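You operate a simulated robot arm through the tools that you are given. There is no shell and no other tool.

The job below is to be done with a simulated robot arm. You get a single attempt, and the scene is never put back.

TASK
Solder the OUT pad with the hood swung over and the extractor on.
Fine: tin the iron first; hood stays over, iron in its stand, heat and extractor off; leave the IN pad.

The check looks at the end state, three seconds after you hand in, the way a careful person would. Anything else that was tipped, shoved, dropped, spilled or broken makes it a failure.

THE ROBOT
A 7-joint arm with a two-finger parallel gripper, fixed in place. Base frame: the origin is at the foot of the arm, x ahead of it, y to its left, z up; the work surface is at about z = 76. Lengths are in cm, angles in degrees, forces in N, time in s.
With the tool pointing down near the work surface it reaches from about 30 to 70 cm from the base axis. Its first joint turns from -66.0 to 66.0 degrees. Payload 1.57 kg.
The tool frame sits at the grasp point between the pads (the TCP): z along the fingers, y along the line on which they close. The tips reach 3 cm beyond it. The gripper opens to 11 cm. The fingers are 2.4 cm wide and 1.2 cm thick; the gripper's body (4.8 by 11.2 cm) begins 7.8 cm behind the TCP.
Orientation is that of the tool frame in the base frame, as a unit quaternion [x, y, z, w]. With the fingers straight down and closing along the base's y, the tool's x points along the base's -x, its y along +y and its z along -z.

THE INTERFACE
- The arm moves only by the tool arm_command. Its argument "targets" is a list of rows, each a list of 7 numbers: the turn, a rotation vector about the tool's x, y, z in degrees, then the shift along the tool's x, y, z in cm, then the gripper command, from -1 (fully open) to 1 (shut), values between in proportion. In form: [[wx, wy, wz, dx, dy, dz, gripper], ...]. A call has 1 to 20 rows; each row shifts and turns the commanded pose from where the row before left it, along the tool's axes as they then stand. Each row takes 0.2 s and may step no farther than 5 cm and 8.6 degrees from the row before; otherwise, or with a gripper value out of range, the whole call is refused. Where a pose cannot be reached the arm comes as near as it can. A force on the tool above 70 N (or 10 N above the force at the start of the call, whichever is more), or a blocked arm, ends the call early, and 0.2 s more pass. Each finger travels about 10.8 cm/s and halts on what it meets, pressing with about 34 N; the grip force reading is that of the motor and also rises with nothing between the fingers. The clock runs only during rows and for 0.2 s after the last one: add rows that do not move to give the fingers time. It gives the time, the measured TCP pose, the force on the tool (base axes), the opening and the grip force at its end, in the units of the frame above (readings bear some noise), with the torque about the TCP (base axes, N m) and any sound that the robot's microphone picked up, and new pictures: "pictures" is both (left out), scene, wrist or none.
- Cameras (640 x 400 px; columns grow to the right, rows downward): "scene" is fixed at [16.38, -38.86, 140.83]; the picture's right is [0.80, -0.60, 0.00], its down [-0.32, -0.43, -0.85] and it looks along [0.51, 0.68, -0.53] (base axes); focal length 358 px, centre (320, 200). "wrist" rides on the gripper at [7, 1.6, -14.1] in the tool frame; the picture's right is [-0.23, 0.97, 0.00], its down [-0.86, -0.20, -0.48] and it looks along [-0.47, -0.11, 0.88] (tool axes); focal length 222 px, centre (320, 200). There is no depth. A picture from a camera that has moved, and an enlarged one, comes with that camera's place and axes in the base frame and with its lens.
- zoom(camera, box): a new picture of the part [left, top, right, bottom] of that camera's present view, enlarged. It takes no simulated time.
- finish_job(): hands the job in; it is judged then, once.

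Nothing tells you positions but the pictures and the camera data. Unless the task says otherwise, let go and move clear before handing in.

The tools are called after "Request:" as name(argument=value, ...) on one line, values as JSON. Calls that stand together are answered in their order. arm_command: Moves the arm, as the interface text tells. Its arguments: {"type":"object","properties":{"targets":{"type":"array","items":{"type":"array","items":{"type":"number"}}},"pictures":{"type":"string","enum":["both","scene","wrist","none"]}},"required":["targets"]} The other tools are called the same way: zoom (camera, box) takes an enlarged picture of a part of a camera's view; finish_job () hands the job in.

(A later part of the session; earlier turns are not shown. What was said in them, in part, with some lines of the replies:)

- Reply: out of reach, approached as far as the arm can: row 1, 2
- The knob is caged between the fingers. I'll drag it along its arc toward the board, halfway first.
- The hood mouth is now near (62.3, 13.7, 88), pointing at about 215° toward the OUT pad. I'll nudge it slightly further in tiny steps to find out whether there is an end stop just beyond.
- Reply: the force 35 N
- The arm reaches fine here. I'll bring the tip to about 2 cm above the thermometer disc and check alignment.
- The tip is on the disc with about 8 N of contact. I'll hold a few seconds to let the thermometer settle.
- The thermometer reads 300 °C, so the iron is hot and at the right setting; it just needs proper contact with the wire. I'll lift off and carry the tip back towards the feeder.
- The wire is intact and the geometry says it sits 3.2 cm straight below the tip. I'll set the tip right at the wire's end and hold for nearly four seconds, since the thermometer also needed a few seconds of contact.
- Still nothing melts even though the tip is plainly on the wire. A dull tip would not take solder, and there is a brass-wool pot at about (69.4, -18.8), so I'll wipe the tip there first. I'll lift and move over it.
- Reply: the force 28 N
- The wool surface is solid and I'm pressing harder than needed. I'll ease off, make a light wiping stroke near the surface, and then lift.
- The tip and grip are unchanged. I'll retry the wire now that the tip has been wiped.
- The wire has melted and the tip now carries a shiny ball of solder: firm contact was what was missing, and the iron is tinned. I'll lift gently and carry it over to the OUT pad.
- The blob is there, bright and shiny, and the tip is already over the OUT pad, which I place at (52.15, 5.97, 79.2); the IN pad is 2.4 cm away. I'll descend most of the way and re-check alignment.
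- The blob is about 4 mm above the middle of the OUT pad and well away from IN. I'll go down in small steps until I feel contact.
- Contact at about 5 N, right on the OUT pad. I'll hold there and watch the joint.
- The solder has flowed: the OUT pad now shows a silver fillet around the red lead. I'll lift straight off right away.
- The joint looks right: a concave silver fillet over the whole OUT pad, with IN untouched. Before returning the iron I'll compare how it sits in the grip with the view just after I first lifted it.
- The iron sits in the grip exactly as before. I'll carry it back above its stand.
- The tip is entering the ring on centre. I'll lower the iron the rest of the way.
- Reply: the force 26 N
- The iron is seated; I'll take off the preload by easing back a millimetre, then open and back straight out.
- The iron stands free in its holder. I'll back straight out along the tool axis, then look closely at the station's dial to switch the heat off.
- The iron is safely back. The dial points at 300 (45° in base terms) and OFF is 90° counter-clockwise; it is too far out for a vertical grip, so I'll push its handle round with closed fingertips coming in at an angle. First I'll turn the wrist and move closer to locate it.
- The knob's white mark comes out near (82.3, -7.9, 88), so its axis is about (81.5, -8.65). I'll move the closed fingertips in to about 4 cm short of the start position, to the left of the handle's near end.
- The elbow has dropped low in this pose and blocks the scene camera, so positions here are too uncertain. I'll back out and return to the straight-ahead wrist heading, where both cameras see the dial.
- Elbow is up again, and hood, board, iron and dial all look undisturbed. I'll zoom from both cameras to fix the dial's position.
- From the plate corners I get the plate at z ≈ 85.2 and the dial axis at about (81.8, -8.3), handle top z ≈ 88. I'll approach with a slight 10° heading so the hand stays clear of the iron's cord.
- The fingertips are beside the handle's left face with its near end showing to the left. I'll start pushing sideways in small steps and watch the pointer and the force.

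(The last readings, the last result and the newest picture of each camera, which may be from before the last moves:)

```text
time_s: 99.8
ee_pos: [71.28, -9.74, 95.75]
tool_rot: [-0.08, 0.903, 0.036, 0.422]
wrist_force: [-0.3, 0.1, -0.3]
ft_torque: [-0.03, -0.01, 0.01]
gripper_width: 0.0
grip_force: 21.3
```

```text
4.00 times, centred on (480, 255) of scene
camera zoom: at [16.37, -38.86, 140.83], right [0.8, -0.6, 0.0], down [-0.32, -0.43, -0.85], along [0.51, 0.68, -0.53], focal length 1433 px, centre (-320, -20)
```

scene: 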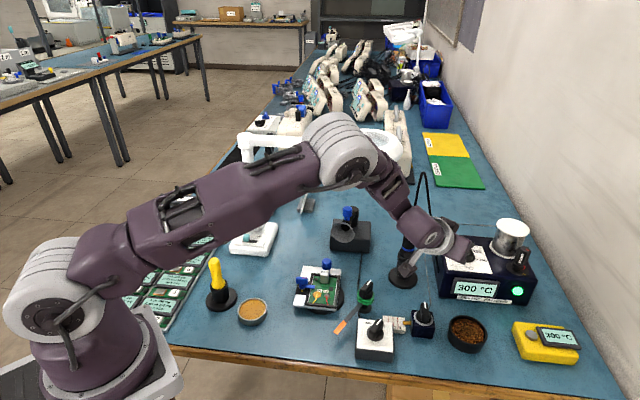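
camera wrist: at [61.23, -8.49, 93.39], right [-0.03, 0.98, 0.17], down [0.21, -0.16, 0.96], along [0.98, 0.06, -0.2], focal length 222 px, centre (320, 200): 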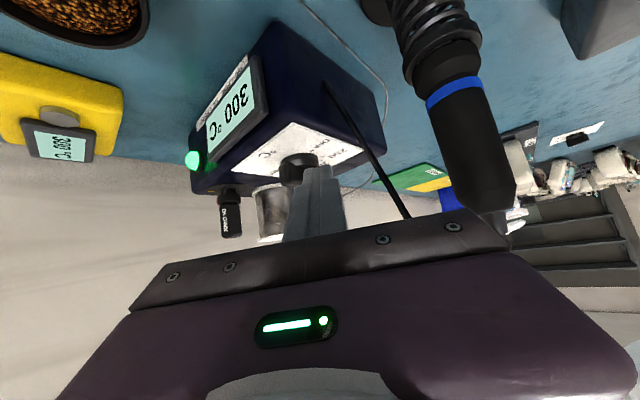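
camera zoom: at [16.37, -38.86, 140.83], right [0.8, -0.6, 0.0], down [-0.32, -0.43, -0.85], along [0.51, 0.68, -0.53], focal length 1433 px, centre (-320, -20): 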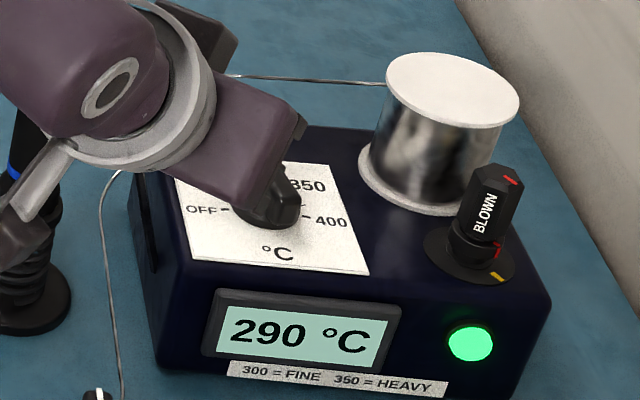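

The display has dropped to 290 °C, so the dial has begun to turn; my contact was just too close to the handle's end. I'll go back in a little further left and follow the handle round its arc.

Request:
arm_command(targets=[[0, 0, 0, 0.064, 0.448, 3.116, 1], [0, 0, 0, 0.064, 0.448, 3.116, 1], [0, 0, 0, 0.064, 0.448, 3.116, 1], [0, 0, 0, -0.233, -0.289, 0.28, 1], [0, 0, 0, -0.233, -0.289, 0.28, 1], [0, 0, 0, -0.035, -0.376, 0.043, 1], [0, 0, 0, 0, 0, 0, 1]], pictures="none")

Request:
zoom(camera="wrist", box=[240, 90, 380, 220])

Request:
zoom(camera="scene", box=[420, 205, 540, 305])

```text
time_s: 101.4
ee_pos: [78.94, -7.87, 89.69]
tool_rot: [-0.08, 0.902, 0.037, 0.423]
wrist_force: [-13.9, 9.9, 6.6]
ft_torque: [0.09, 0.17, 0.19]
gripper_width: 0.0
grip_force: 21.6
```

```text
3.08 times, centred on (310, 155) of wrist
camera zoom: at [63.61, -8.93, 93.35], right [-0.03, 0.98, 0.17], down [0.21, -0.16, 0.96], along [0.98, 0.06, -0.2], focal length 684 px, centre (351, 338)
```

zoom: 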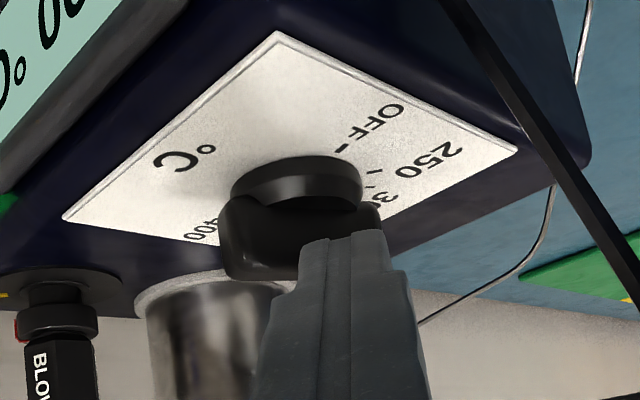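

```text
4.00 times, centred on (480, 255) of scene
camera zoom: at [16.33, -38.83, 140.84], right [0.8, -0.6, 0.0], down [-0.32, -0.43, -0.85], along [0.51, 0.68, -0.53], focal length 1433 px, centre (-320, -20)
```

zoom: 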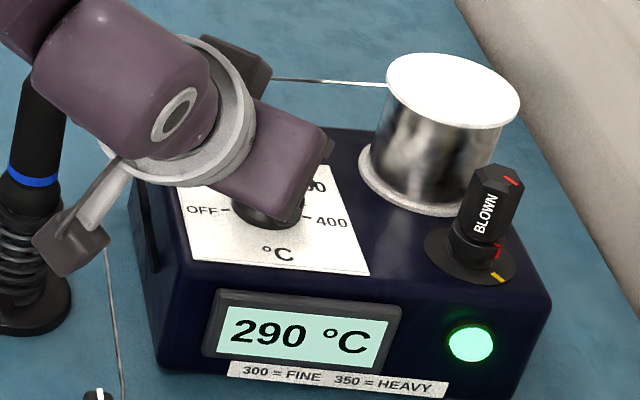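

The force rose with little turning, meaning I was pushing too near the axis; I don't want to shove the station. I'll back off, shift outwards along the handle for more leverage, and push gently along the arc.

Request:
arm_command(targets=[[0, 0, 0, 0.249, 0.374, -0.3, 1], [0, 0, 0, 0.286, -0.785, -0.339, 1], [0, 0, 0, -0.118, -0.104, 0.142, 1], [0, 0, 0, -0.09, -0.322, 0.108, 1], [0, 0, 0, 0, 0, 0, 1]], pictures="none")

Request:
zoom(camera="wrist", box=[240, 90, 380, 220])

Request:
zoom(camera="scene", box=[420, 205, 540, 305])

```text
time_s: 102.6
ee_pos: [78.65, -8.99, 89.62]
tool_rot: [-0.079, 0.902, 0.036, 0.423]
wrist_force: [-0.7, -0.1, 0.0]
ft_torque: [-0.05, 0.02, 0.01]
gripper_width: 0.03
grip_force: 20.9
```

```text
3.08 times, centred on (310, 155) of wrist
camera zoom: at [63.28, -9.98, 93.34], right [-0.03, 0.98, 0.17], down [0.21, -0.16, 0.96], along [0.98, 0.06, -0.2], focal length 684 px, centre (351, 338)
```

zoom: 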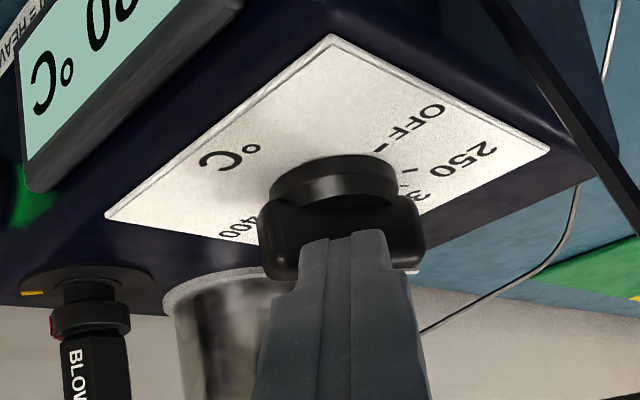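

```text
4.00 times, centred on (480, 255) of scene
camera zoom: at [16.37, -38.86, 140.83], right [0.8, -0.6, 0.0], down [-0.32, -0.43, -0.85], along [0.51, 0.68, -0.53], focal length 1433 px, centre (-320, -20)
```

zoom: 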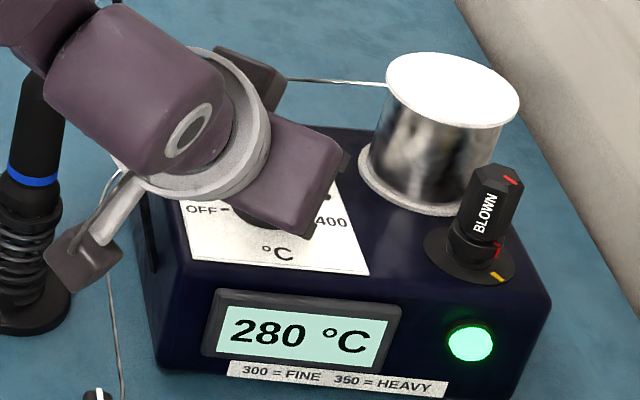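

Display 280 °C now with almost no force, so the leverage is right. I'll keep following the arc.

Request:
arm_command(targets=[[0, 0, 0, -0.137, -0.292, 0.165, 1], [0, 0, 0, -0.145, -0.213, 0.174, 1], [0, 0, 0, 0, 0, 0, 1]], pictures="none")

Request:
zoom(camera="wrist", box=[240, 90, 380, 220])

Request:
zoom(camera="scene", box=[420, 205, 540, 305])

```text
time_s: 103.4
ee_pos: [79.19, -9.26, 89.68]
tool_rot: [-0.08, 0.902, 0.036, 0.423]
wrist_force: [-0.2, 0.4, 0.8]
ft_torque: [0.03, 0.02, 0.01]
gripper_width: 0.0
grip_force: 21.6
```

```text
3.08 times, centred on (310, 155) of wrist
camera zoom: at [63.82, -10.4, 93.36], right [-0.03, 0.98, 0.17], down [0.21, -0.16, 0.96], along [0.98, 0.06, -0.2], focal length 684 px, centre (351, 338)
```

zoom: 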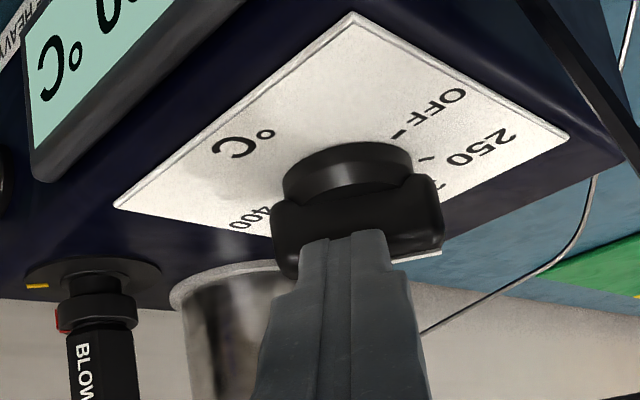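

```text
4.00 times, centred on (480, 255) of scene
camera zoom: at [16.38, -38.86, 140.83], right [0.8, -0.6, 0.0], down [-0.32, -0.43, -0.85], along [0.51, 0.68, -0.53], focal length 1433 px, centre (-320, -20)
```

zoom: 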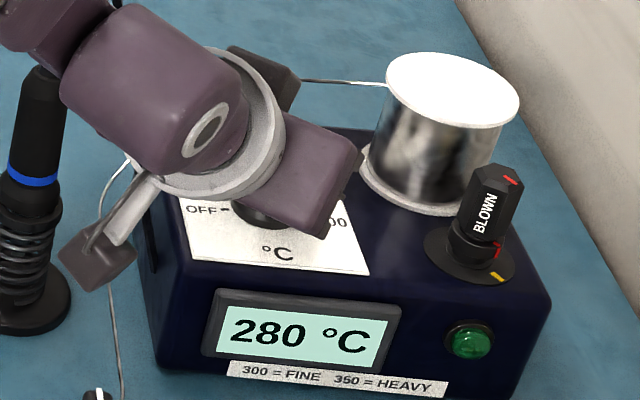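

The handle now stands at the 250 mark and the ready lamp has gone out. My fingertip is flush across the axis, so I'll back off, move over to the handle's near end, and push that end forward to complete the turn to OFF.

Request:
arm_command(targets=[[0, 0, 0, 0.315, 0.088, -0.378, 1], [0, 0, 0, 0.154, -1.33, -0.179, 1], [0, 0, 0, 0.154, -1.33, -0.179, 1], [0, 0, 0, 0, 0, 0, 1]], pictures="none")

Request:
zoom(camera="wrist", box=[240, 80, 400, 220])

Request:
zoom(camera="scene", box=[420, 205, 540, 305])

```text
time_s: 104.4
ee_pos: [78.66, -11.98, 89.5]
tool_rot: [-0.08, 0.902, 0.036, 0.423]
wrist_force: [-0.8, -0.5, 0.1]
ft_torque: [-0.01, 0.02, -0.01]
gripper_width: 0.0
grip_force: 21.4
```

```text
2.86 times, centred on (320, 150) of wrist
camera zoom: at [63.34, -13.12, 93.37], right [-0.03, 0.98, 0.17], down [0.21, -0.16, 0.96], along [0.98, 0.06, -0.2], focal length 635 px, centre (320, 343)
```

zoom: 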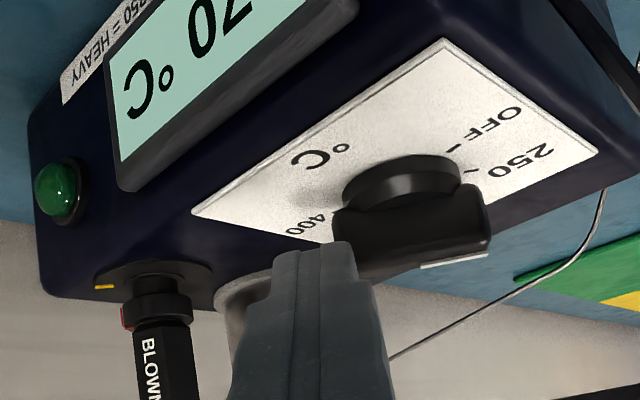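

```text
4.00 times, centred on (480, 255) of scene
camera zoom: at [16.38, -38.86, 140.83], right [0.8, -0.6, 0.0], down [-0.32, -0.43, -0.85], along [0.51, 0.68, -0.53], focal length 1433 px, centre (-320, -20)
```

zoom: 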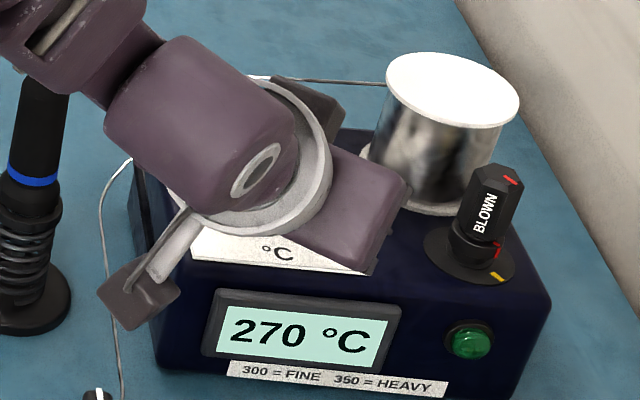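

Request:
arm_command(targets=[[0, 0, 0, -0.189, -0.053, 0.227, 1], [0, 0, 0, -0.189, -0.053, 0.227, 1], [0, 0, 0, -0.189, -0.053, 0.227, 1], [0, 0, 0, 0, 0, 0, 1]], pictures="none")

Request:
zoom(camera="wrist", box=[240, 80, 400, 220])

```text
time_s: 105.4
ee_pos: [79.62, -12.06, 89.65]
tool_rot: [-0.08, 0.902, 0.036, 0.422]
wrist_force: [-0.2, -0.2, 1.6]
ft_torque: [-0.02, 0.02, 0.0]
gripper_width: 0.0
grip_force: 21.5
```

```text
2.86 times, centred on (320, 150) of wrist
camera zoom: at [64.25, -13.07, 93.34], right [-0.03, 0.98, 0.17], down [0.21, -0.16, 0.96], along [0.98, 0.06, -0.2], focal length 635 px, centre (320, 343)
```

zoom: 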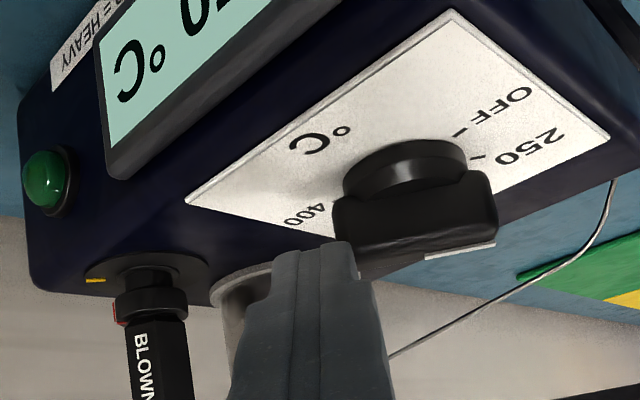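

Request:
arm_command(targets=[[0, 0, 0, -0.189, -0.053, 0.227, 1], [0, 0, 0, -0.189, -0.053, 0.227, 1], [0, 0, 0, 0, 0, 0, 1]], pictures="none")

Request:
zoom(camera="wrist", box=[240, 80, 400, 220])

```text
time_s: 106.2
ee_pos: [80.26, -12.03, 89.58]
tool_rot: [-0.08, 0.902, 0.036, 0.422]
wrist_force: [-0.7, -3.3, 2.5]
ft_torque: [0.0, -0.07, -0.05]
gripper_width: 0.02
grip_force: 21.3
```

```text
2.86 times, centred on (320, 150) of wrist
camera zoom: at [64.84, -13.1, 93.32], right [-0.03, 0.98, 0.17], down [0.21, -0.16, 0.96], along [0.98, 0.06, -0.2], focal length 635 px, centre (320, 343)
```

zoom: 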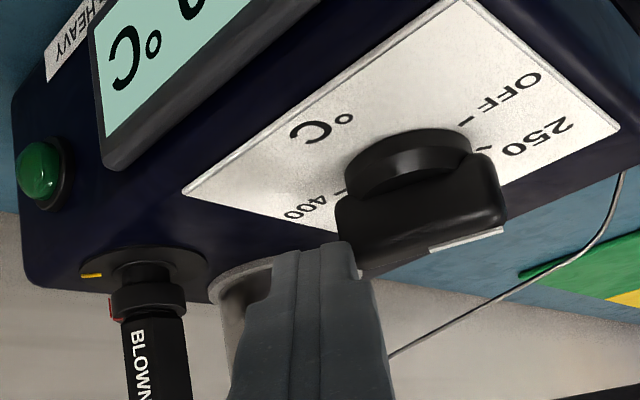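

Request:
arm_command(targets=[[0, 0, 0, -0.206, 0.095, 0.247, 1], [0, 0, 0, -0.206, 0.095, 0.247, 1], [0, 0, 0, 0, 0, 0, 1]], pictures="none")

Request:
zoom(camera="wrist", box=[240, 80, 400, 220])

Request:
zoom(camera="scene", box=[420, 205, 540, 305])

```text
time_s: 107.0
ee_pos: [80.85, -11.82, 89.55]
tool_rot: [-0.079, 0.902, 0.036, 0.424]
wrist_force: [1.0, -3.9, 1.7]
ft_torque: [-0.07, -0.03, -0.09]
gripper_width: 0.0
grip_force: 21.4
```

```text
2.86 times, centred on (320, 150) of wrist
camera zoom: at [65.47, -12.79, 93.34], right [-0.03, 0.98, 0.17], down [0.21, -0.16, 0.96], along [0.98, 0.06, -0.2], focal length 635 px, centre (320, 343)
```

zoom: 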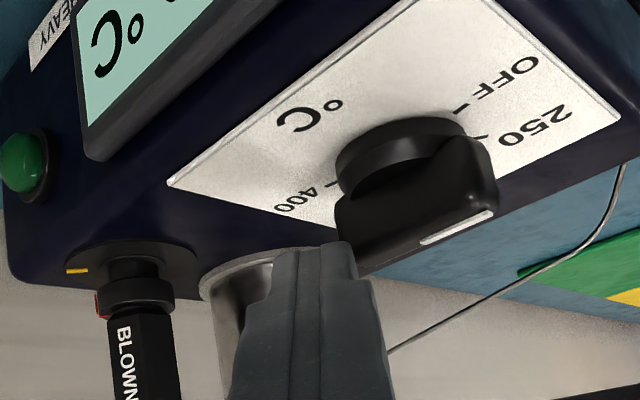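

```text
4.00 times, centred on (480, 255) of scene
camera zoom: at [16.37, -38.87, 140.83], right [0.8, -0.6, 0.0], down [-0.32, -0.43, -0.85], along [0.51, 0.68, -0.53], focal length 1433 px, centre (-320, -20)
```

zoom: 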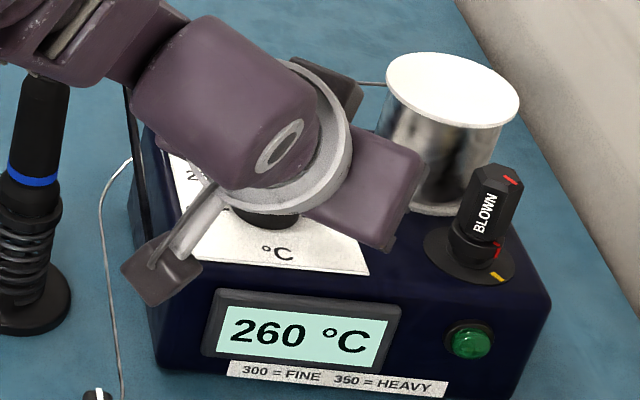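

Request:
arm_command(targets=[[0, 0, 0, -0.2, 0.046, 0.24, 1], [0, 0, 0, -0.2, 0.046, 0.24, 1], [0, 0, 0, 0, 0, 0, 1]], pictures="none")

Request:
zoom(camera="wrist", box=[240, 80, 400, 220])

Request:
zoom(camera="scene", box=[420, 205, 540, 305])

```text
time_s: 107.8
ee_pos: [81.31, -11.46, 89.64]
tool_rot: [-0.081, 0.902, 0.037, 0.422]
wrist_force: [-33.7, -5.8, 12.9]
ft_torque: [0.09, 0.46, 0.36]
gripper_width: 0.0
grip_force: 21.5
```

```text
2.86 times, centred on (320, 150) of wrist
camera zoom: at [65.92, -12.61, 93.35], right [-0.03, 0.98, 0.17], down [0.21, -0.16, 0.96], along [0.98, 0.06, -0.21], focal length 635 px, centre (320, 343)
```

zoom: 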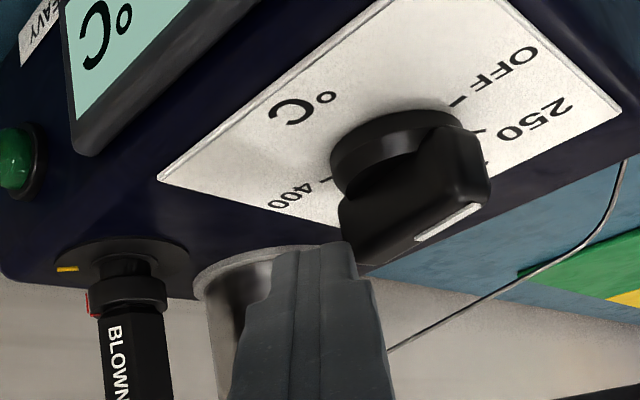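

```text
4.00 times, centred on (480, 255) of scene
camera zoom: at [16.26, -38.87, 140.84], right [0.8, -0.6, 0.0], down [-0.32, -0.43, -0.85], along [0.51, 0.68, -0.53], focal length 1433 px, centre (-320, -20)
```

zoom: 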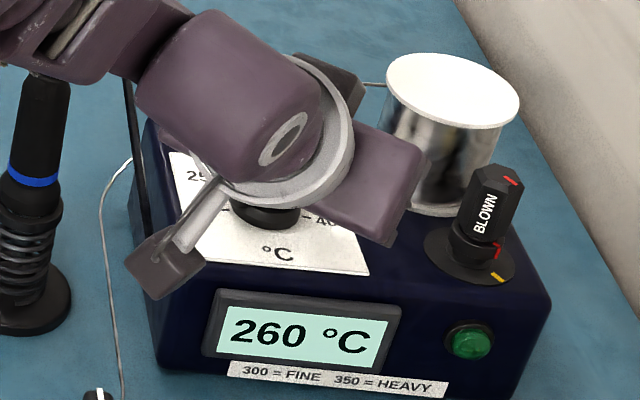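

The push has met a firm stop and the handle looks like it is at OFF. I'll back off at once and check the dial.

Request:
arm_command(targets=[[0, 0, 0, 0.2, -0.1, -0.4, 1], [0, 0, 0, 0, 0, -2.5, 1], [0, 0, 0, 0, 0, -3.5, 1], [0, 0, 0, 0, 0, -3.5, 1], [0, 0, 0, 0, 0, -2, 1], [0, 0, 0, 0, 0, 0, 1]], pictures="both")

Request:
zoom(camera="wrist", box=[240, 60, 420, 210])

Request:
zoom(camera="scene", box=[420, 205, 540, 305])

```text
time_s: 109.2
ee_pos: [72.1, -13.35, 97.11]
tool_rot: [-0.079, 0.902, 0.036, 0.422]
wrist_force: [0.3, 0.2, -0.2]
ft_torque: [-0.03, 0.0, 0.02]
gripper_width: 0.01
grip_force: 21.6
camera wrist: at [56.84, -14.35, 100.84], right [-0.03, 0.98, 0.17], down [0.21, -0.16, 0.96], along [0.98, 0.06, -0.2], focal length 222 px, centre (320, 200)
```

scene: 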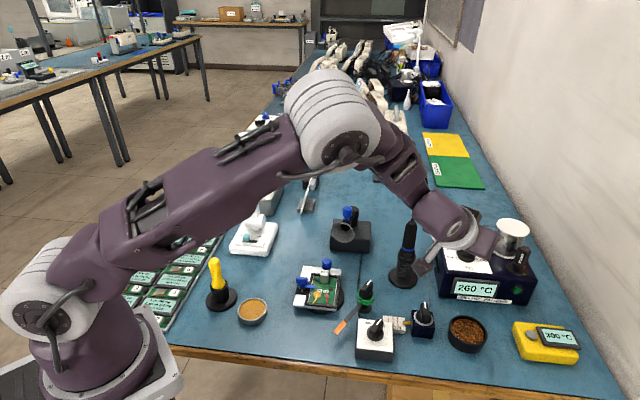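
wrist: 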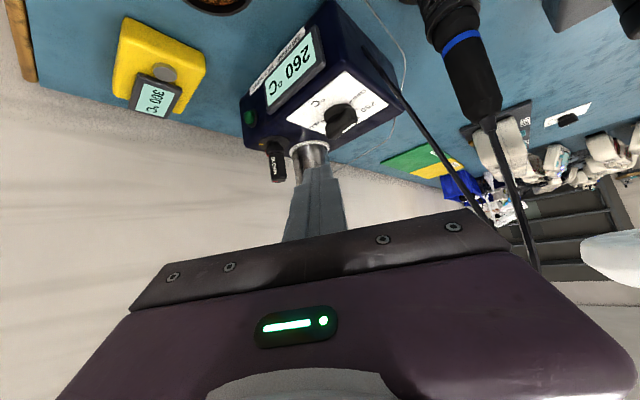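

```text
2.67 times, centred on (330, 135) of wrist
camera zoom: at [56.84, -14.35, 100.84], right [-0.03, 0.98, 0.17], down [0.21, -0.16, 0.96], along [0.98, 0.06, -0.2], focal length 592 px, centre (293, 373)
```

zoom: 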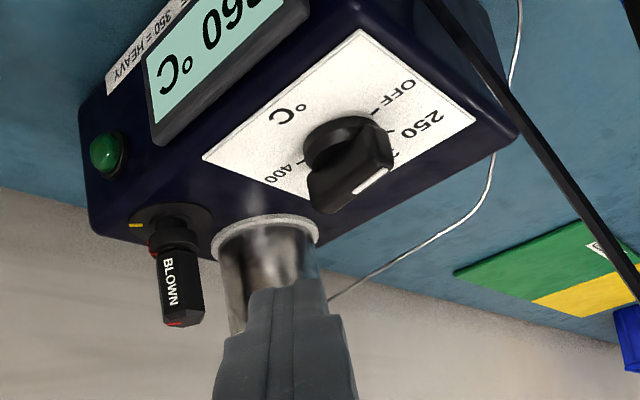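

```text
4.00 times, centred on (480, 255) of scene
camera zoom: at [16.38, -38.86, 140.83], right [0.8, -0.6, 0.0], down [-0.32, -0.43, -0.85], along [0.51, 0.68, -0.53], focal length 1433 px, centre (-320, -20)
```

zoom: 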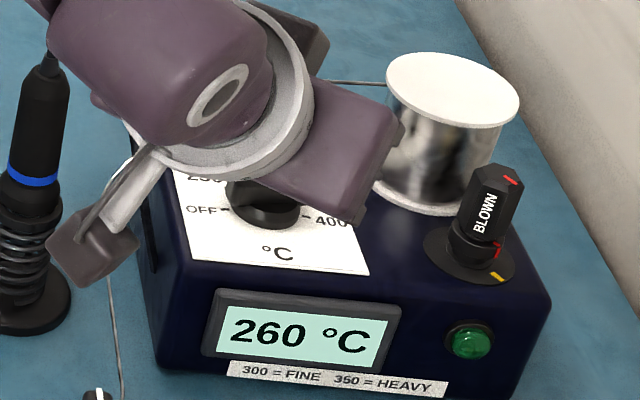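

Request:
arm_command(targets=[[0, 0, 0, -1.5, 1, -4, 1], [0, 0, 0, -1.5, 1, -4, 1], [0, 0, 0, 0, 2, -4, 1], [0, 0, 0, 0, 0, 0, 1]], pictures="none")

Request:
zoom(camera="scene", box=[430, 215, 500, 285])

Request:
zoom(camera="scene", box=[280, 160, 560, 360])

```text
time_s: 110.2
ee_pos: [64.43, -10.5, 106.91]
tool_rot: [-0.08, 0.902, 0.036, 0.423]
wrist_force: [-0.5, 0.2, 0.3]
ft_torque: [0.02, 0.01, -0.02]
gripper_width: 0.0
grip_force: 21.0
```

```text
5.71 times, centred on (465, 250) of scene
camera zoom: at [16.38, -38.86, 140.83], right [0.8, -0.6, 0.0], down [-0.32, -0.43, -0.85], along [0.51, 0.68, -0.53], focal length 2047 px, centre (-509, -86)
```

zoom: 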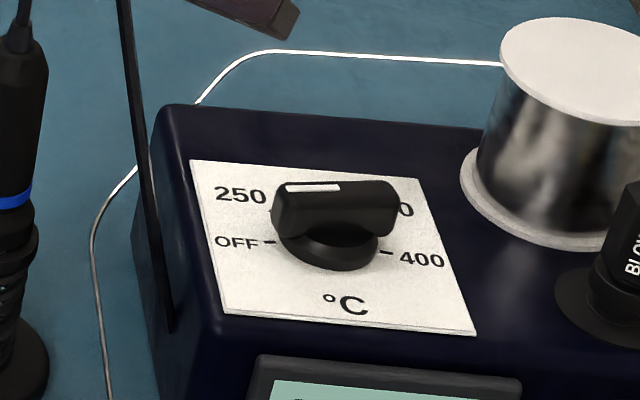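

```text
2.00 times, centred on (420, 260) of scene
camera zoom: at [16.38, -38.86, 140.83], right [0.8, -0.6, 0.0], down [-0.32, -0.43, -0.85], along [0.51, 0.68, -0.53], focal length 716 px, centre (120, 80)
```

zoom: 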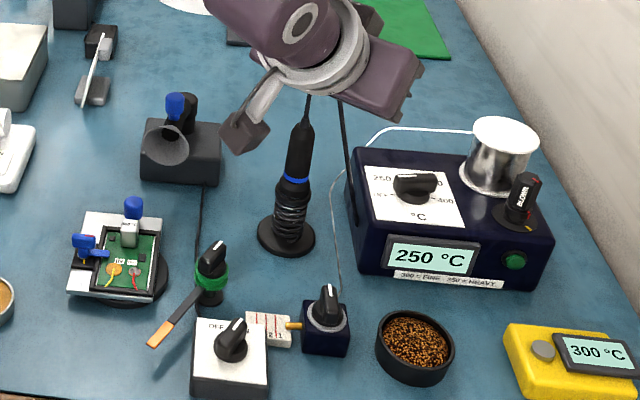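

Request:
zoom(camera="scene", box=[448, 236, 486, 274])

Request:
zoom(camera="scene", box=[455, 240, 479, 260])

Request:
zoom(camera="wrist", box=[270, 60, 390, 170])

```text
10.53 times, centred on (467, 255) of scene
camera zoom: at [16.38, -38.86, 140.83], right [0.8, -0.6, 0.0], down [-0.32, -0.43, -0.85], along [0.51, 0.68, -0.53], focal length 3770 px, centre (-1227, -379)
```

zoom: 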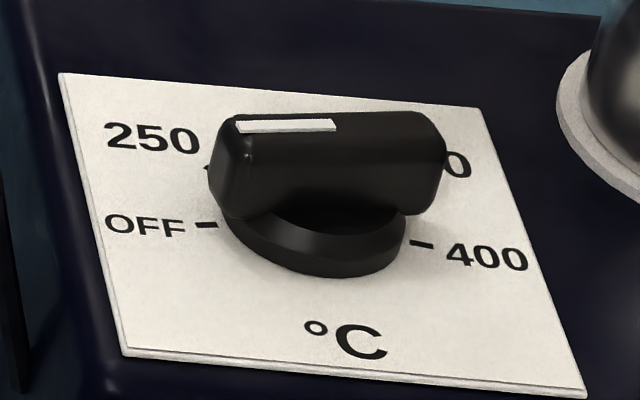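

```text
16.00 times, centred on (467, 250) of scene
camera zoom: at [16.38, -38.86, 140.83], right [0.8, -0.6, 0.0], down [-0.32, -0.43, -0.85], along [0.51, 0.68, -0.53], focal length 5731 px, centre (-2032, -600)
```

zoom: 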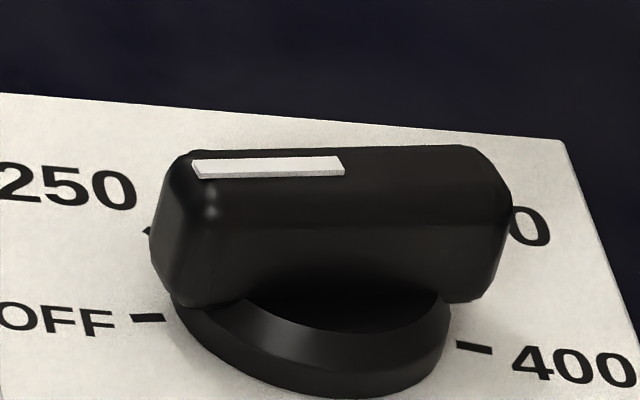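

```text
3.64 times, centred on (330, 115) of wrist
camera zoom: at [49.1, -11.53, 110.67], right [-0.03, 0.98, 0.17], down [0.21, -0.16, 0.96], along [0.98, 0.06, -0.2], focal length 808 px, centre (284, 509)
```

zoom: 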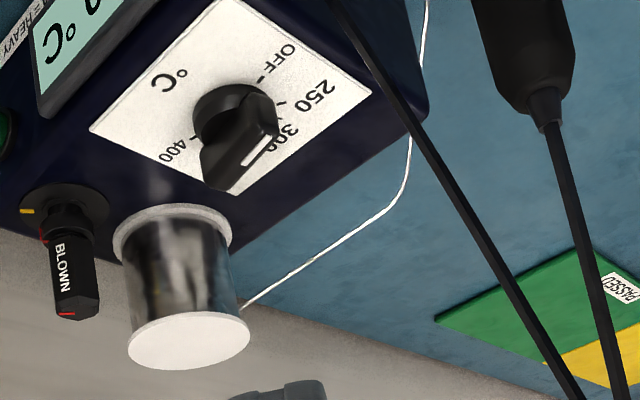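

The pointer is at or a few degrees past OFF and the station is cooling (250 °C and falling, lamp out). While it cools further, which will confirm the setting, I'll straighten the wrist and return to the extractor knob.

Request:
arm_command(targets=[[0, 8.4, 0, 0, 0, 0, 0.8], [0, 8.4, 0, 0, 0, 0, 0.5], [0, 8.4, 0, 0, 0, 0, 0.15], [0, 8.4, 0, 0, 0, 0, 0.15], [0, 8.4, 0, 0, 0, 0, 0.15], [0, 8.3, 0, 0, 0, 0, 0.15], [0, 0, -5.4, 0, 0, 0, 0.15], [0, 0, 0, 2.655, 1.21, 2.725, 0.15], [0, 0, 0, 2.655, 1.21, 2.725, 0.15], [0, 0, 0, 2.655, 1.21, 2.725, 0.15], [0, 0, 0, 2.655, 1.21, 2.725, 0.15], [0, 0, 0, 0, 0, 0, 0.15]], pictures="both")

Request:
zoom(camera="scene", box=[420, 205, 560, 305])

Request:
zoom(camera="wrist", box=[240, 90, 400, 220])

```text
time_s: 112.8
ee_pos: [52.92, -8.61, 96.11]
tool_rot: [-0.134, 0.991, -0.001, 0.0]
wrist_force: [0.6, -0.1, 0.0]
ft_torque: [-0.01, 0.0, 0.01]
gripper_width: 4.68
grip_force: 0.0
camera wrist: at [45.79, -8.92, 110.32], right [-0.04, 1.0, 0.0], down [0.88, 0.04, 0.48], along [0.48, 0.02, -0.88], focal length 222 px, centre (320, 200)
```

scene: 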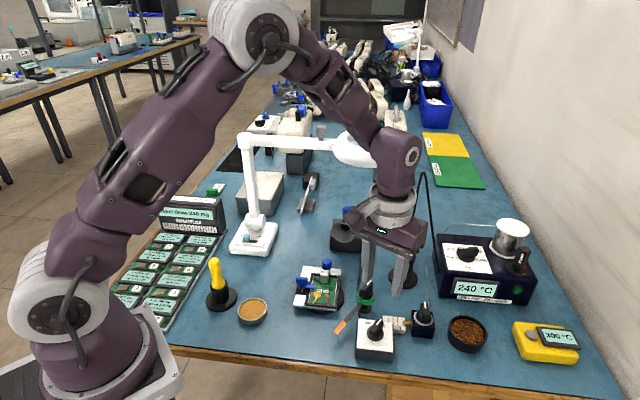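
wrist: 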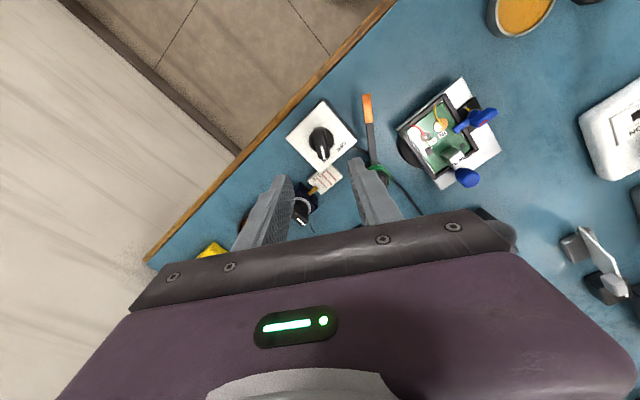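

```text
4.00 times, centred on (490, 255) of scene
camera zoom: at [16.38, -38.86, 140.83], right [0.8, -0.6, 0.0], down [-0.32, -0.43, -0.85], along [0.51, 0.68, -0.53], focal length 1433 px, centre (-360, -20)
```

zoom: 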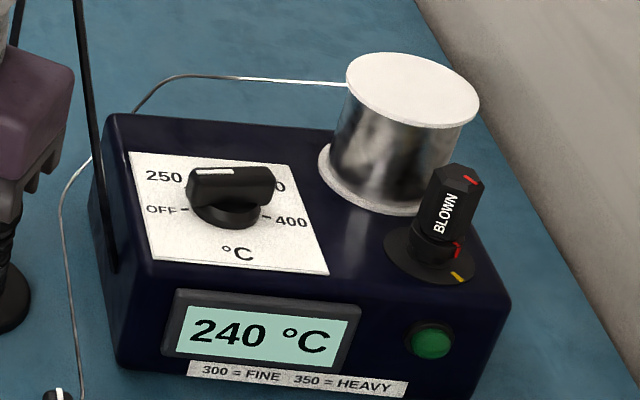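

```text
3.08 times, centred on (320, 155) of wrist
camera zoom: at [45.79, -8.92, 110.32], right [-0.04, 1.0, 0.0], down [0.88, 0.04, 0.48], along [0.48, 0.02, -0.88], focal length 684 px, centre (320, 338)
```

zoom: 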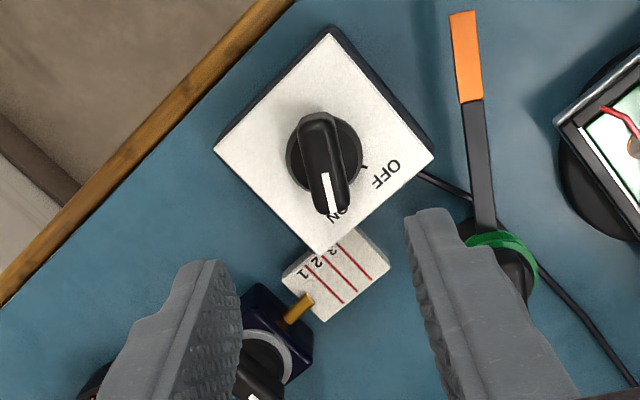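

The station reads 240 °C and falling, below its lowest setting, with the ready lamp out, so the heat is off. Now I'll lower onto the extractor knob, which still points at ON, to switch it off.

Request:
arm_command(targets=[[0, 0, 0, 0, 0, 4.0, 0.15], [0, 0, 0, 0, 0, 4.0, 0.15], [0, 0, 0, 0, 0, 2.5, 0.15], [0, 0, 0, 0, 0, 1.4, 0.15], [0, 0, 0, 0, 0, 1.0, 0.15], [0, 0, 0, 0, 0, 0, 0.15]], pictures="both")

Request:
zoom(camera="wrist", box=[240, 90, 400, 220])

```text
time_s: 114.2
ee_pos: [52.91, -8.7, 83.26]
tool_rot: [-0.135, 0.991, -0.001, -0.001]
wrist_force: [0.0, -0.2, -0.6]
ft_torque: [0.03, -0.05, -0.03]
gripper_width: 4.69
grip_force: 0.0
camera wrist: at [45.71, -8.97, 97.44], right [-0.04, 1.0, 0.0], down [0.88, 0.04, 0.48], along [0.48, 0.02, -0.88], focal length 222 px, centre (320, 200)
```

scene: 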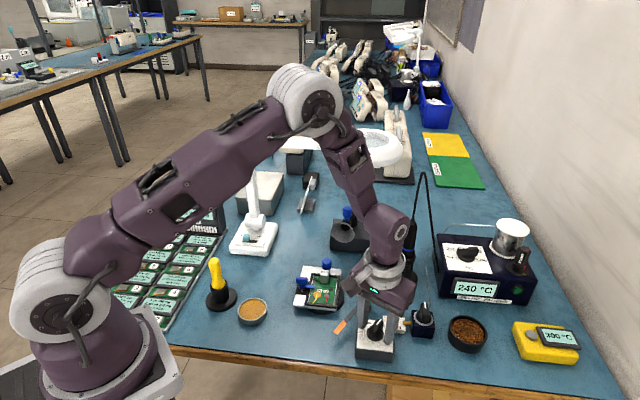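
wrist: 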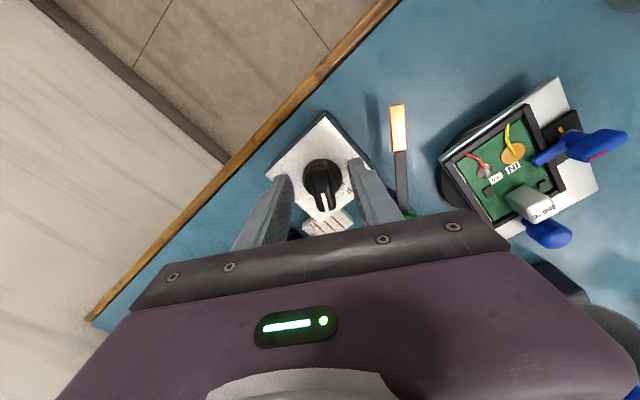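

```text
3.08 times, centred on (320, 155) of wrist
camera zoom: at [45.71, -8.97, 97.44], right [-0.04, 1.0, 0.0], down [0.88, 0.04, 0.48], along [0.48, 0.02, -0.88], focal length 684 px, centre (320, 338)
```

zoom: 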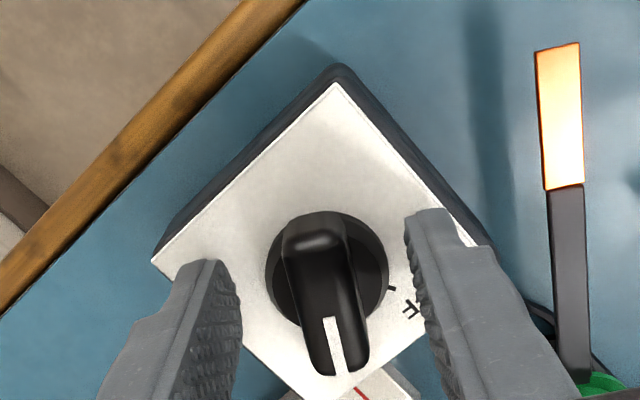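

Request:
arm_command(targets=[[0, 0, 0, 0, 0.06, 0, 0.6], [0, 0, 0, 0, 0, 0, 1], [0, 0, 0, 0, 0, 0, 1], [0, 0, -7.5, 0, 0, 0, 1], [0, 0, -7.5, 0, 0, 0, 1], [0, 0, -7.5, 0, 0, 0, 1], [0, 0, -7.5, 0, 0, 0, 1], [0, 0, -7.5, 0, 0, 0, 1], [0, 0, -7.5, 0, 0, 0, 1], [0, 0, -7.5, 0, 0, 0, 1], [0, 0, -7.5, 0, 0, 0, 1], [0, 0, 0, 0, 0, 0, 1]], pictures="none")

Request:
zoom(camera="wrist", box=[240, 90, 400, 220])

Request:
zoom(camera="scene", box=[330, 260, 450, 370])

```text
time_s: 116.8
ee_pos: [53.05, -8.83, 83.27]
tool_rot: [-0.613, 0.79, -0.003, 0.0]
wrist_force: [27.2, -17.7, -19.4]
ft_torque: [-0.29, -0.07, -0.24]
gripper_width: 1.57
grip_force: 31.4
```

```text
3.08 times, centred on (320, 155) of wrist
camera zoom: at [49.68, -15.08, 97.52], right [-0.89, 0.46, 0.0], down [0.41, 0.78, 0.48], along [0.22, 0.42, -0.88], focal length 684 px, centre (320, 338)
```

zoom: 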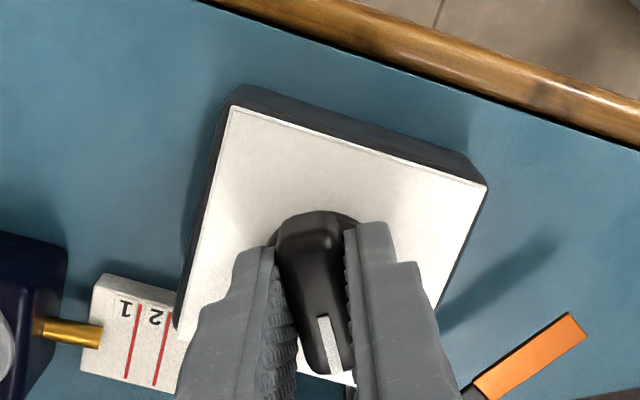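

```text
3.64 times, centred on (390, 315) of scene
camera zoom: at [16.47, -38.9, 140.81], right [0.8, -0.6, 0.0], down [-0.32, -0.43, -0.85], along [0.51, 0.68, -0.53], focal length 1302 px, centre (66, -218)
```

zoom: 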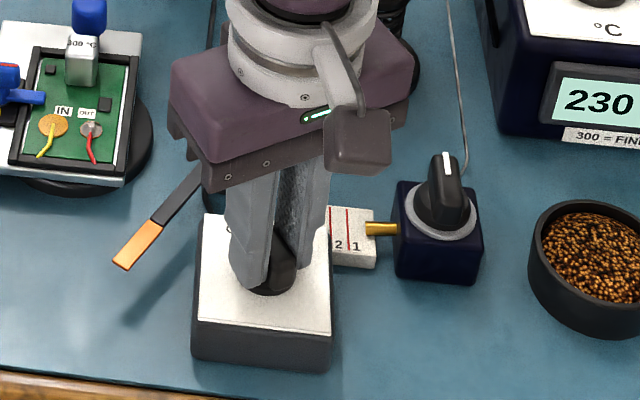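

Request:
arm_command(targets=[[0, 0, 0, 0, 0, 0, 0.6], [0, 0, 0, 0, 0, 0, 0.2], [0, 0, 0, 0, 0, 0, 0.15], [0, 0, 0, 0, 0, -3.5, 0.15], [0, 0, 0, 0, 0, -4.5, 0.15], [0, 0, 0, 0, 0, -4.5, 0.15], [0, 0, 0, 0, 0, 0, 0.15]], pictures="both")

Request:
zoom(camera="wrist", box=[230, 90, 390, 220])

Request:
zoom(camera="scene", box=[330, 260, 450, 370])

Request:
zoom(camera="scene", box=[350, 300, 410, 365])

```text
time_s: 118.4
ee_pos: [52.97, -8.68, 95.73]
tool_rot: [-0.612, 0.791, -0.001, -0.001]
wrist_force: [0.0, 1.1, 0.4]
ft_torque: [-0.04, -0.02, -0.02]
gripper_width: 4.68
grip_force: 0.0
camera wrist: at [49.61, -14.96, 109.98], right [-0.89, 0.46, 0.0], down [0.41, 0.78, 0.48], along [0.22, 0.42, -0.88], focal length 222 px, centre (320, 200)
```

scene: 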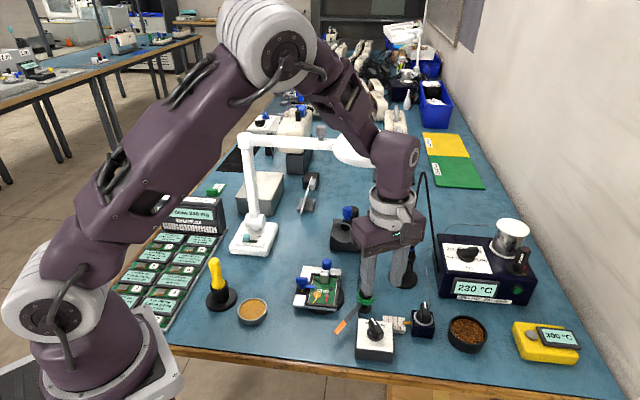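
wrist: 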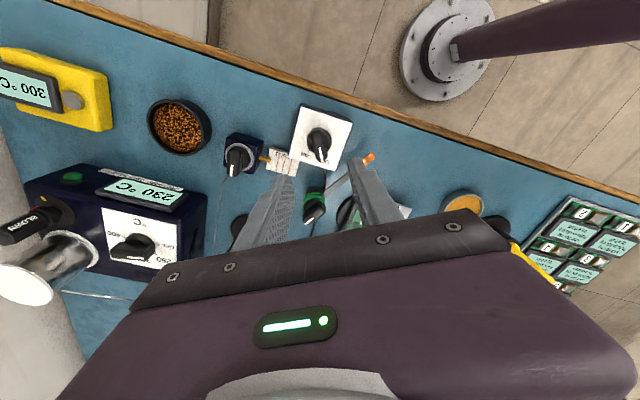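

```text
3.08 times, centred on (310, 155) of wrist
camera zoom: at [49.61, -14.96, 109.98], right [-0.89, 0.46, 0.0], down [0.41, 0.78, 0.48], along [0.22, 0.42, -0.88], focal length 684 px, centre (351, 338)
```

zoom: 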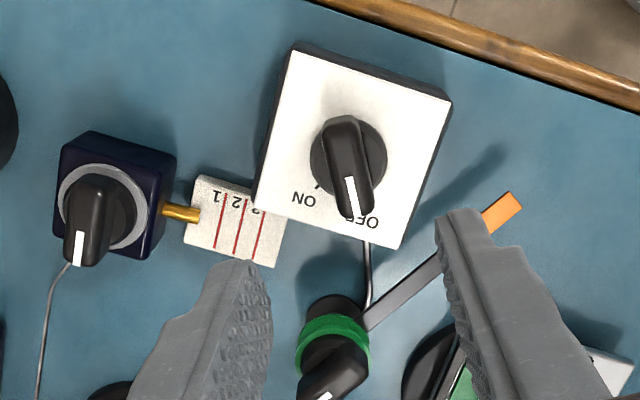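

```text
3.64 times, centred on (390, 315) of scene
camera zoom: at [16.38, -38.86, 140.83], right [0.8, -0.6, 0.0], down [-0.32, -0.43, -0.85], along [0.51, 0.68, -0.53], focal length 1302 px, centre (66, -218)
```

zoom: 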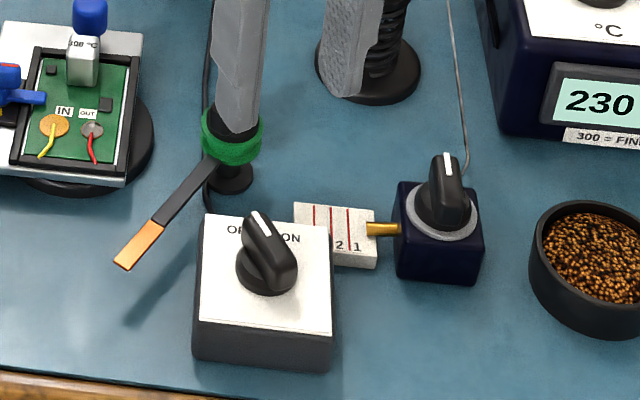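

```text
6.15 times, centred on (380, 332) of scene
camera zoom: at [16.38, -38.86, 140.83], right [0.8, -0.6, 0.0], down [-0.32, -0.43, -0.85], along [0.51, 0.68, -0.53], focal length 2204 px, centre (-49, -615)
```

zoom: 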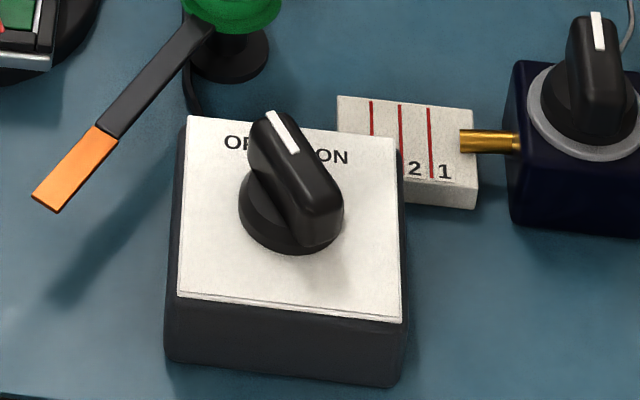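

The extractor knob is back at OFF with its box exactly where it started. This viewpoint also looks down on the station, so I'll check the dial's pointer against the OFF mark.

Request:
zoom(camera="wrist", box=[90, 200, 190, 280])

Request:
zoom(camera="scene", box=[430, 215, 560, 305])

Request:
zoom(camera="scene", box=[280, 180, 440, 320])

```text
5.00 times, centred on (140, 240) of wrist
camera zoom: at [49.61, -14.96, 109.98], right [-0.89, 0.46, 0.0], down [0.41, 0.78, 0.48], along [0.22, 0.42, -0.88], focal length 1111 px, centre (1220, 0)
```

zoom: 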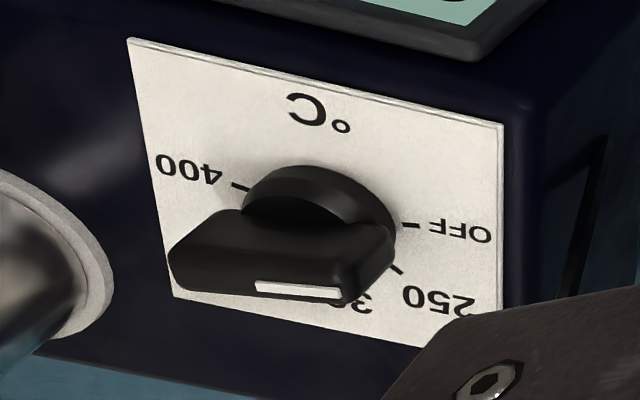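

```text
4.44 times, centred on (495, 260) of scene
camera zoom: at [16.38, -38.86, 140.83], right [0.8, -0.6, 0.0], down [-0.32, -0.43, -0.85], along [0.51, 0.68, -0.53], focal length 1592 px, centre (-458, -67)
```

zoom: 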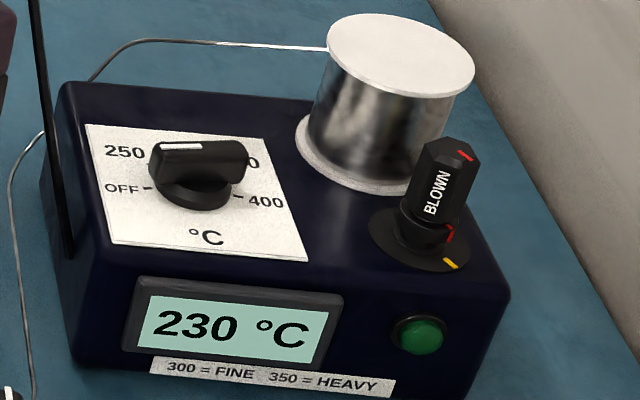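

```text
2.86 times, centred on (360, 250) of scene
camera zoom: at [16.38, -38.86, 140.83], right [0.8, -0.6, 0.0], down [-0.32, -0.43, -0.85], along [0.51, 0.68, -0.53], focal length 1023 px, centre (206, 57)
```

zoom: 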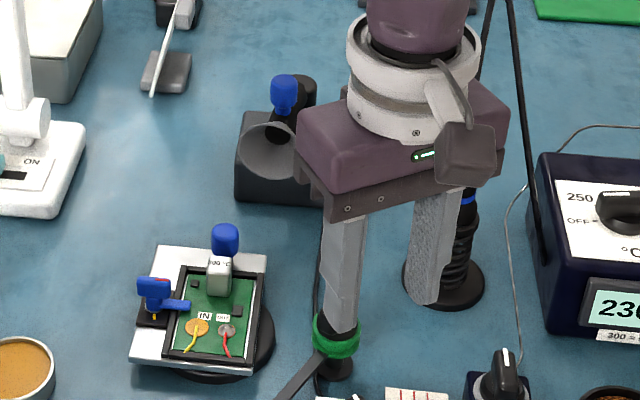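

The pointer sits just past the OFF mark against its end stop, and the display keeps falling (230 °C), so the heat is off. I'll raise the arm clear and make a final check of everything.

Request:
arm_command(targets=[[0, 0, 0, 0, 0, -4.5, 0.0], [0, 0, 0, 0, 0, -4.5, -0.5], [0, 0, 8, 0, 0, -4.5, -1], [0, 0, 8, 0, 0, -4.5, -1], [0, 0, 8, 0, 0, -3, -1], [0, 0, 8, 0, 0, 0, -1], [0, 0, 8, 0, 0, 0, -1], [0, 0, 8, 0, 0, 0, -1], [0, 0, 8, 0, 0, 0, -1], [0, 0, 8, 0, 0, 0, -1], [0, 0, 8, 0, 0, 0, -1], [0, 0, 3.5, 0, 0, 0, -1], [0, 0, 0, 3, 3.5, 0, -1], [0, 0, 0, 3, 3.5, 0, -1], [0, 0, 0, 2, 3.5, 0, -1], [0, 0, 0, 0, 3.5, 0, -1], [0, 0, 0, 0, 3.5, 0, -1], [0, 0, 0, 0, 0, 0, -1]], pictures="both")

Request:
zoom(camera="scene", box=[280, 180, 440, 320])

Request:
zoom(camera="scene", box=[295, 255, 350, 310])

Request:
zoom(camera="scene", box=[340, 200, 600, 370])

Request:
zoom(camera="scene", box=[110, 110, 420, 340])

```text
time_s: 122.2
ee_pos: [44.93, 8.94, 116.53]
tool_rot: [0.0, 1.0, -0.001, 0.0]
wrist_force: [0.4, 0.7, -0.7]
ft_torque: [-0.01, -0.03, 0.03]
gripper_width: 11.0
grip_force: 0.1
camera wrist: at [37.96, 10.63, 130.83], right [0.23, 0.97, 0.0], down [0.86, -0.2, 0.48], along [0.47, -0.11, -0.88], focal length 222 px, centre (320, 200)
```

scene: 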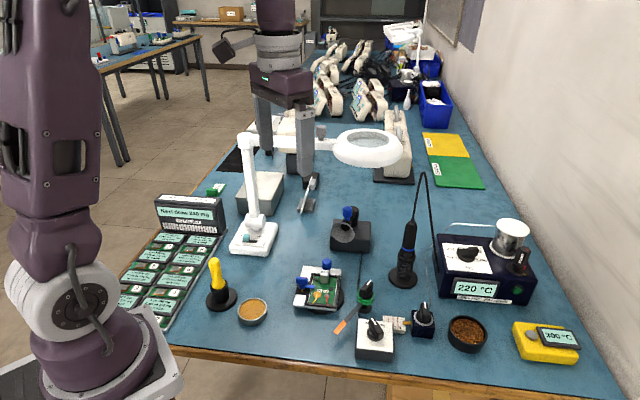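
wrist: 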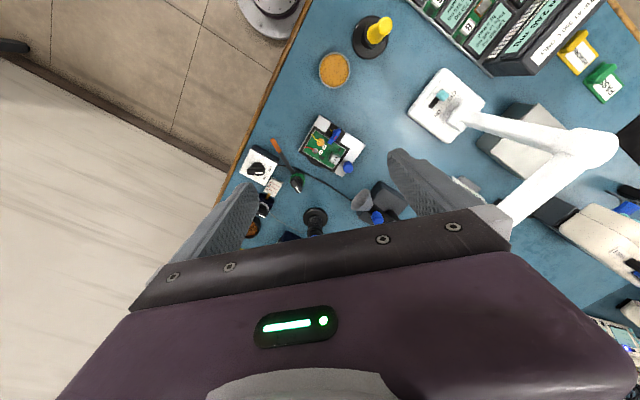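

```text
2.86 times, centred on (360, 250) of scene
camera zoom: at [16.38, -38.86, 140.83], right [0.8, -0.6, 0.0], down [-0.32, -0.43, -0.85], along [0.51, 0.68, -0.53], focal length 1023 px, centre (206, 57)
```

zoom: 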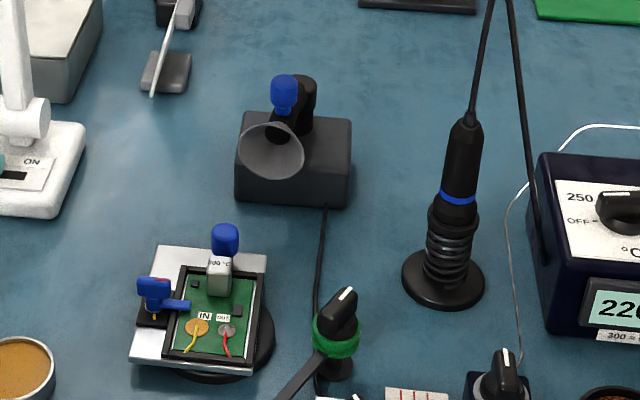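

```text
7.27 times, centred on (322, 282) of scene
camera zoom: at [16.38, -38.86, 140.83], right [0.8, -0.6, 0.0], down [-0.32, -0.43, -0.85], along [0.51, 0.68, -0.53], focal length 2605 px, centre (302, -400)
```

zoom: 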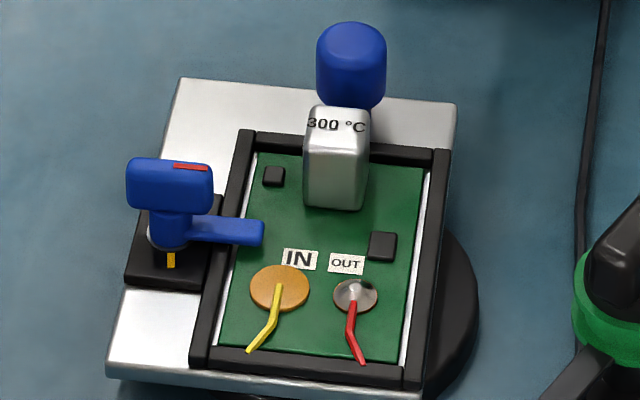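

```text
2.35 times, centred on (470, 285) of scene
camera zoom: at [16.38, -38.86, 140.83], right [0.8, -0.6, 0.0], down [-0.32, -0.43, -0.85], along [0.51, 0.68, -0.53], focal length 843 px, centre (-33, 0)
```

zoom: 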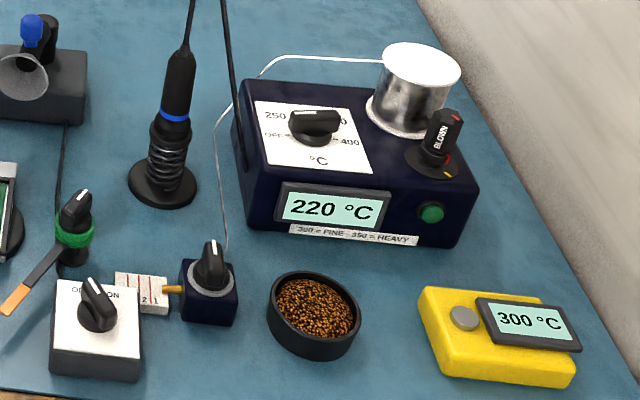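

```text
1.74 times, centred on (265, 225) of scene
camera zoom: at [16.38, -38.86, 140.83], right [0.8, -0.6, 0.0], down [-0.32, -0.43, -0.85], along [0.51, 0.68, -0.53], focal length 623 px, centre (416, 156)
```

zoom: 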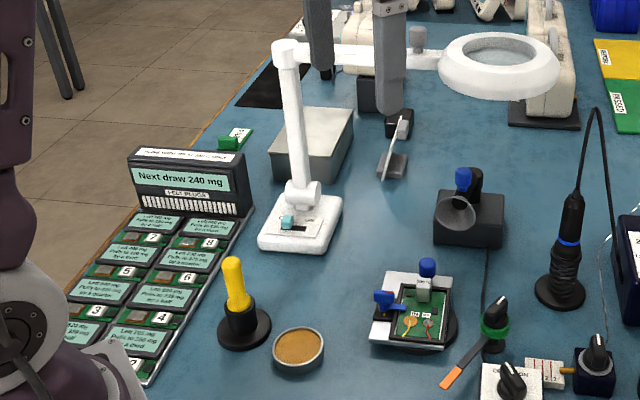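

Everything checks out:

- **OUT pad:** soldered at 300 °C with a tinned tip. The hood was over and the extractor on at the time.
- **IN pad:** untouched.
- **Hood:** still over, facing the board.
- **Iron:** upright in its stand.
- **Heat:** off. The pointer sits about 11° past the OFF mark against its stop, and the display is down to 220 °C and falling.
- **Extractor:** off.

The arm is open and clear, so I'm handing in.

Request:
finish_job()

```text
The job is handed in.
```

I soldered the OUT pad at 300 °C with a tinned tip, with the hood swung over and the extractor on. The job is handed in; I haven't seen the check's result.

- **Joint:** the OUT pad has a smooth silver fillet around the red lead, made with one gauge mark of solder. The IN pad was not touched.
- **Tinning:** the solder wire only melted once I pressed the tip firmly onto it. Before that I touched the tip to the thermometer, which read 300 °C, and wiped it on the brass wool. The thermometer still shows 300 °C.
- **Hood and extractor:** the hood is still over, at its end stop facing the board. The extractor is switched off.
- **Iron and heat:** the iron is upright in its stand and the heat is off. The station read 220 °C and was falling, with its lamp out.
- **Dial position:** the heat dial sits about 11° past the OFF mark, against what felt like its end stop. I left it there because the display had already dropped below the lowest setting, 250 °C.

In the final pictures nothing else looked moved, tipped or spilled. The gripper is open and the arm is clear of the bench.
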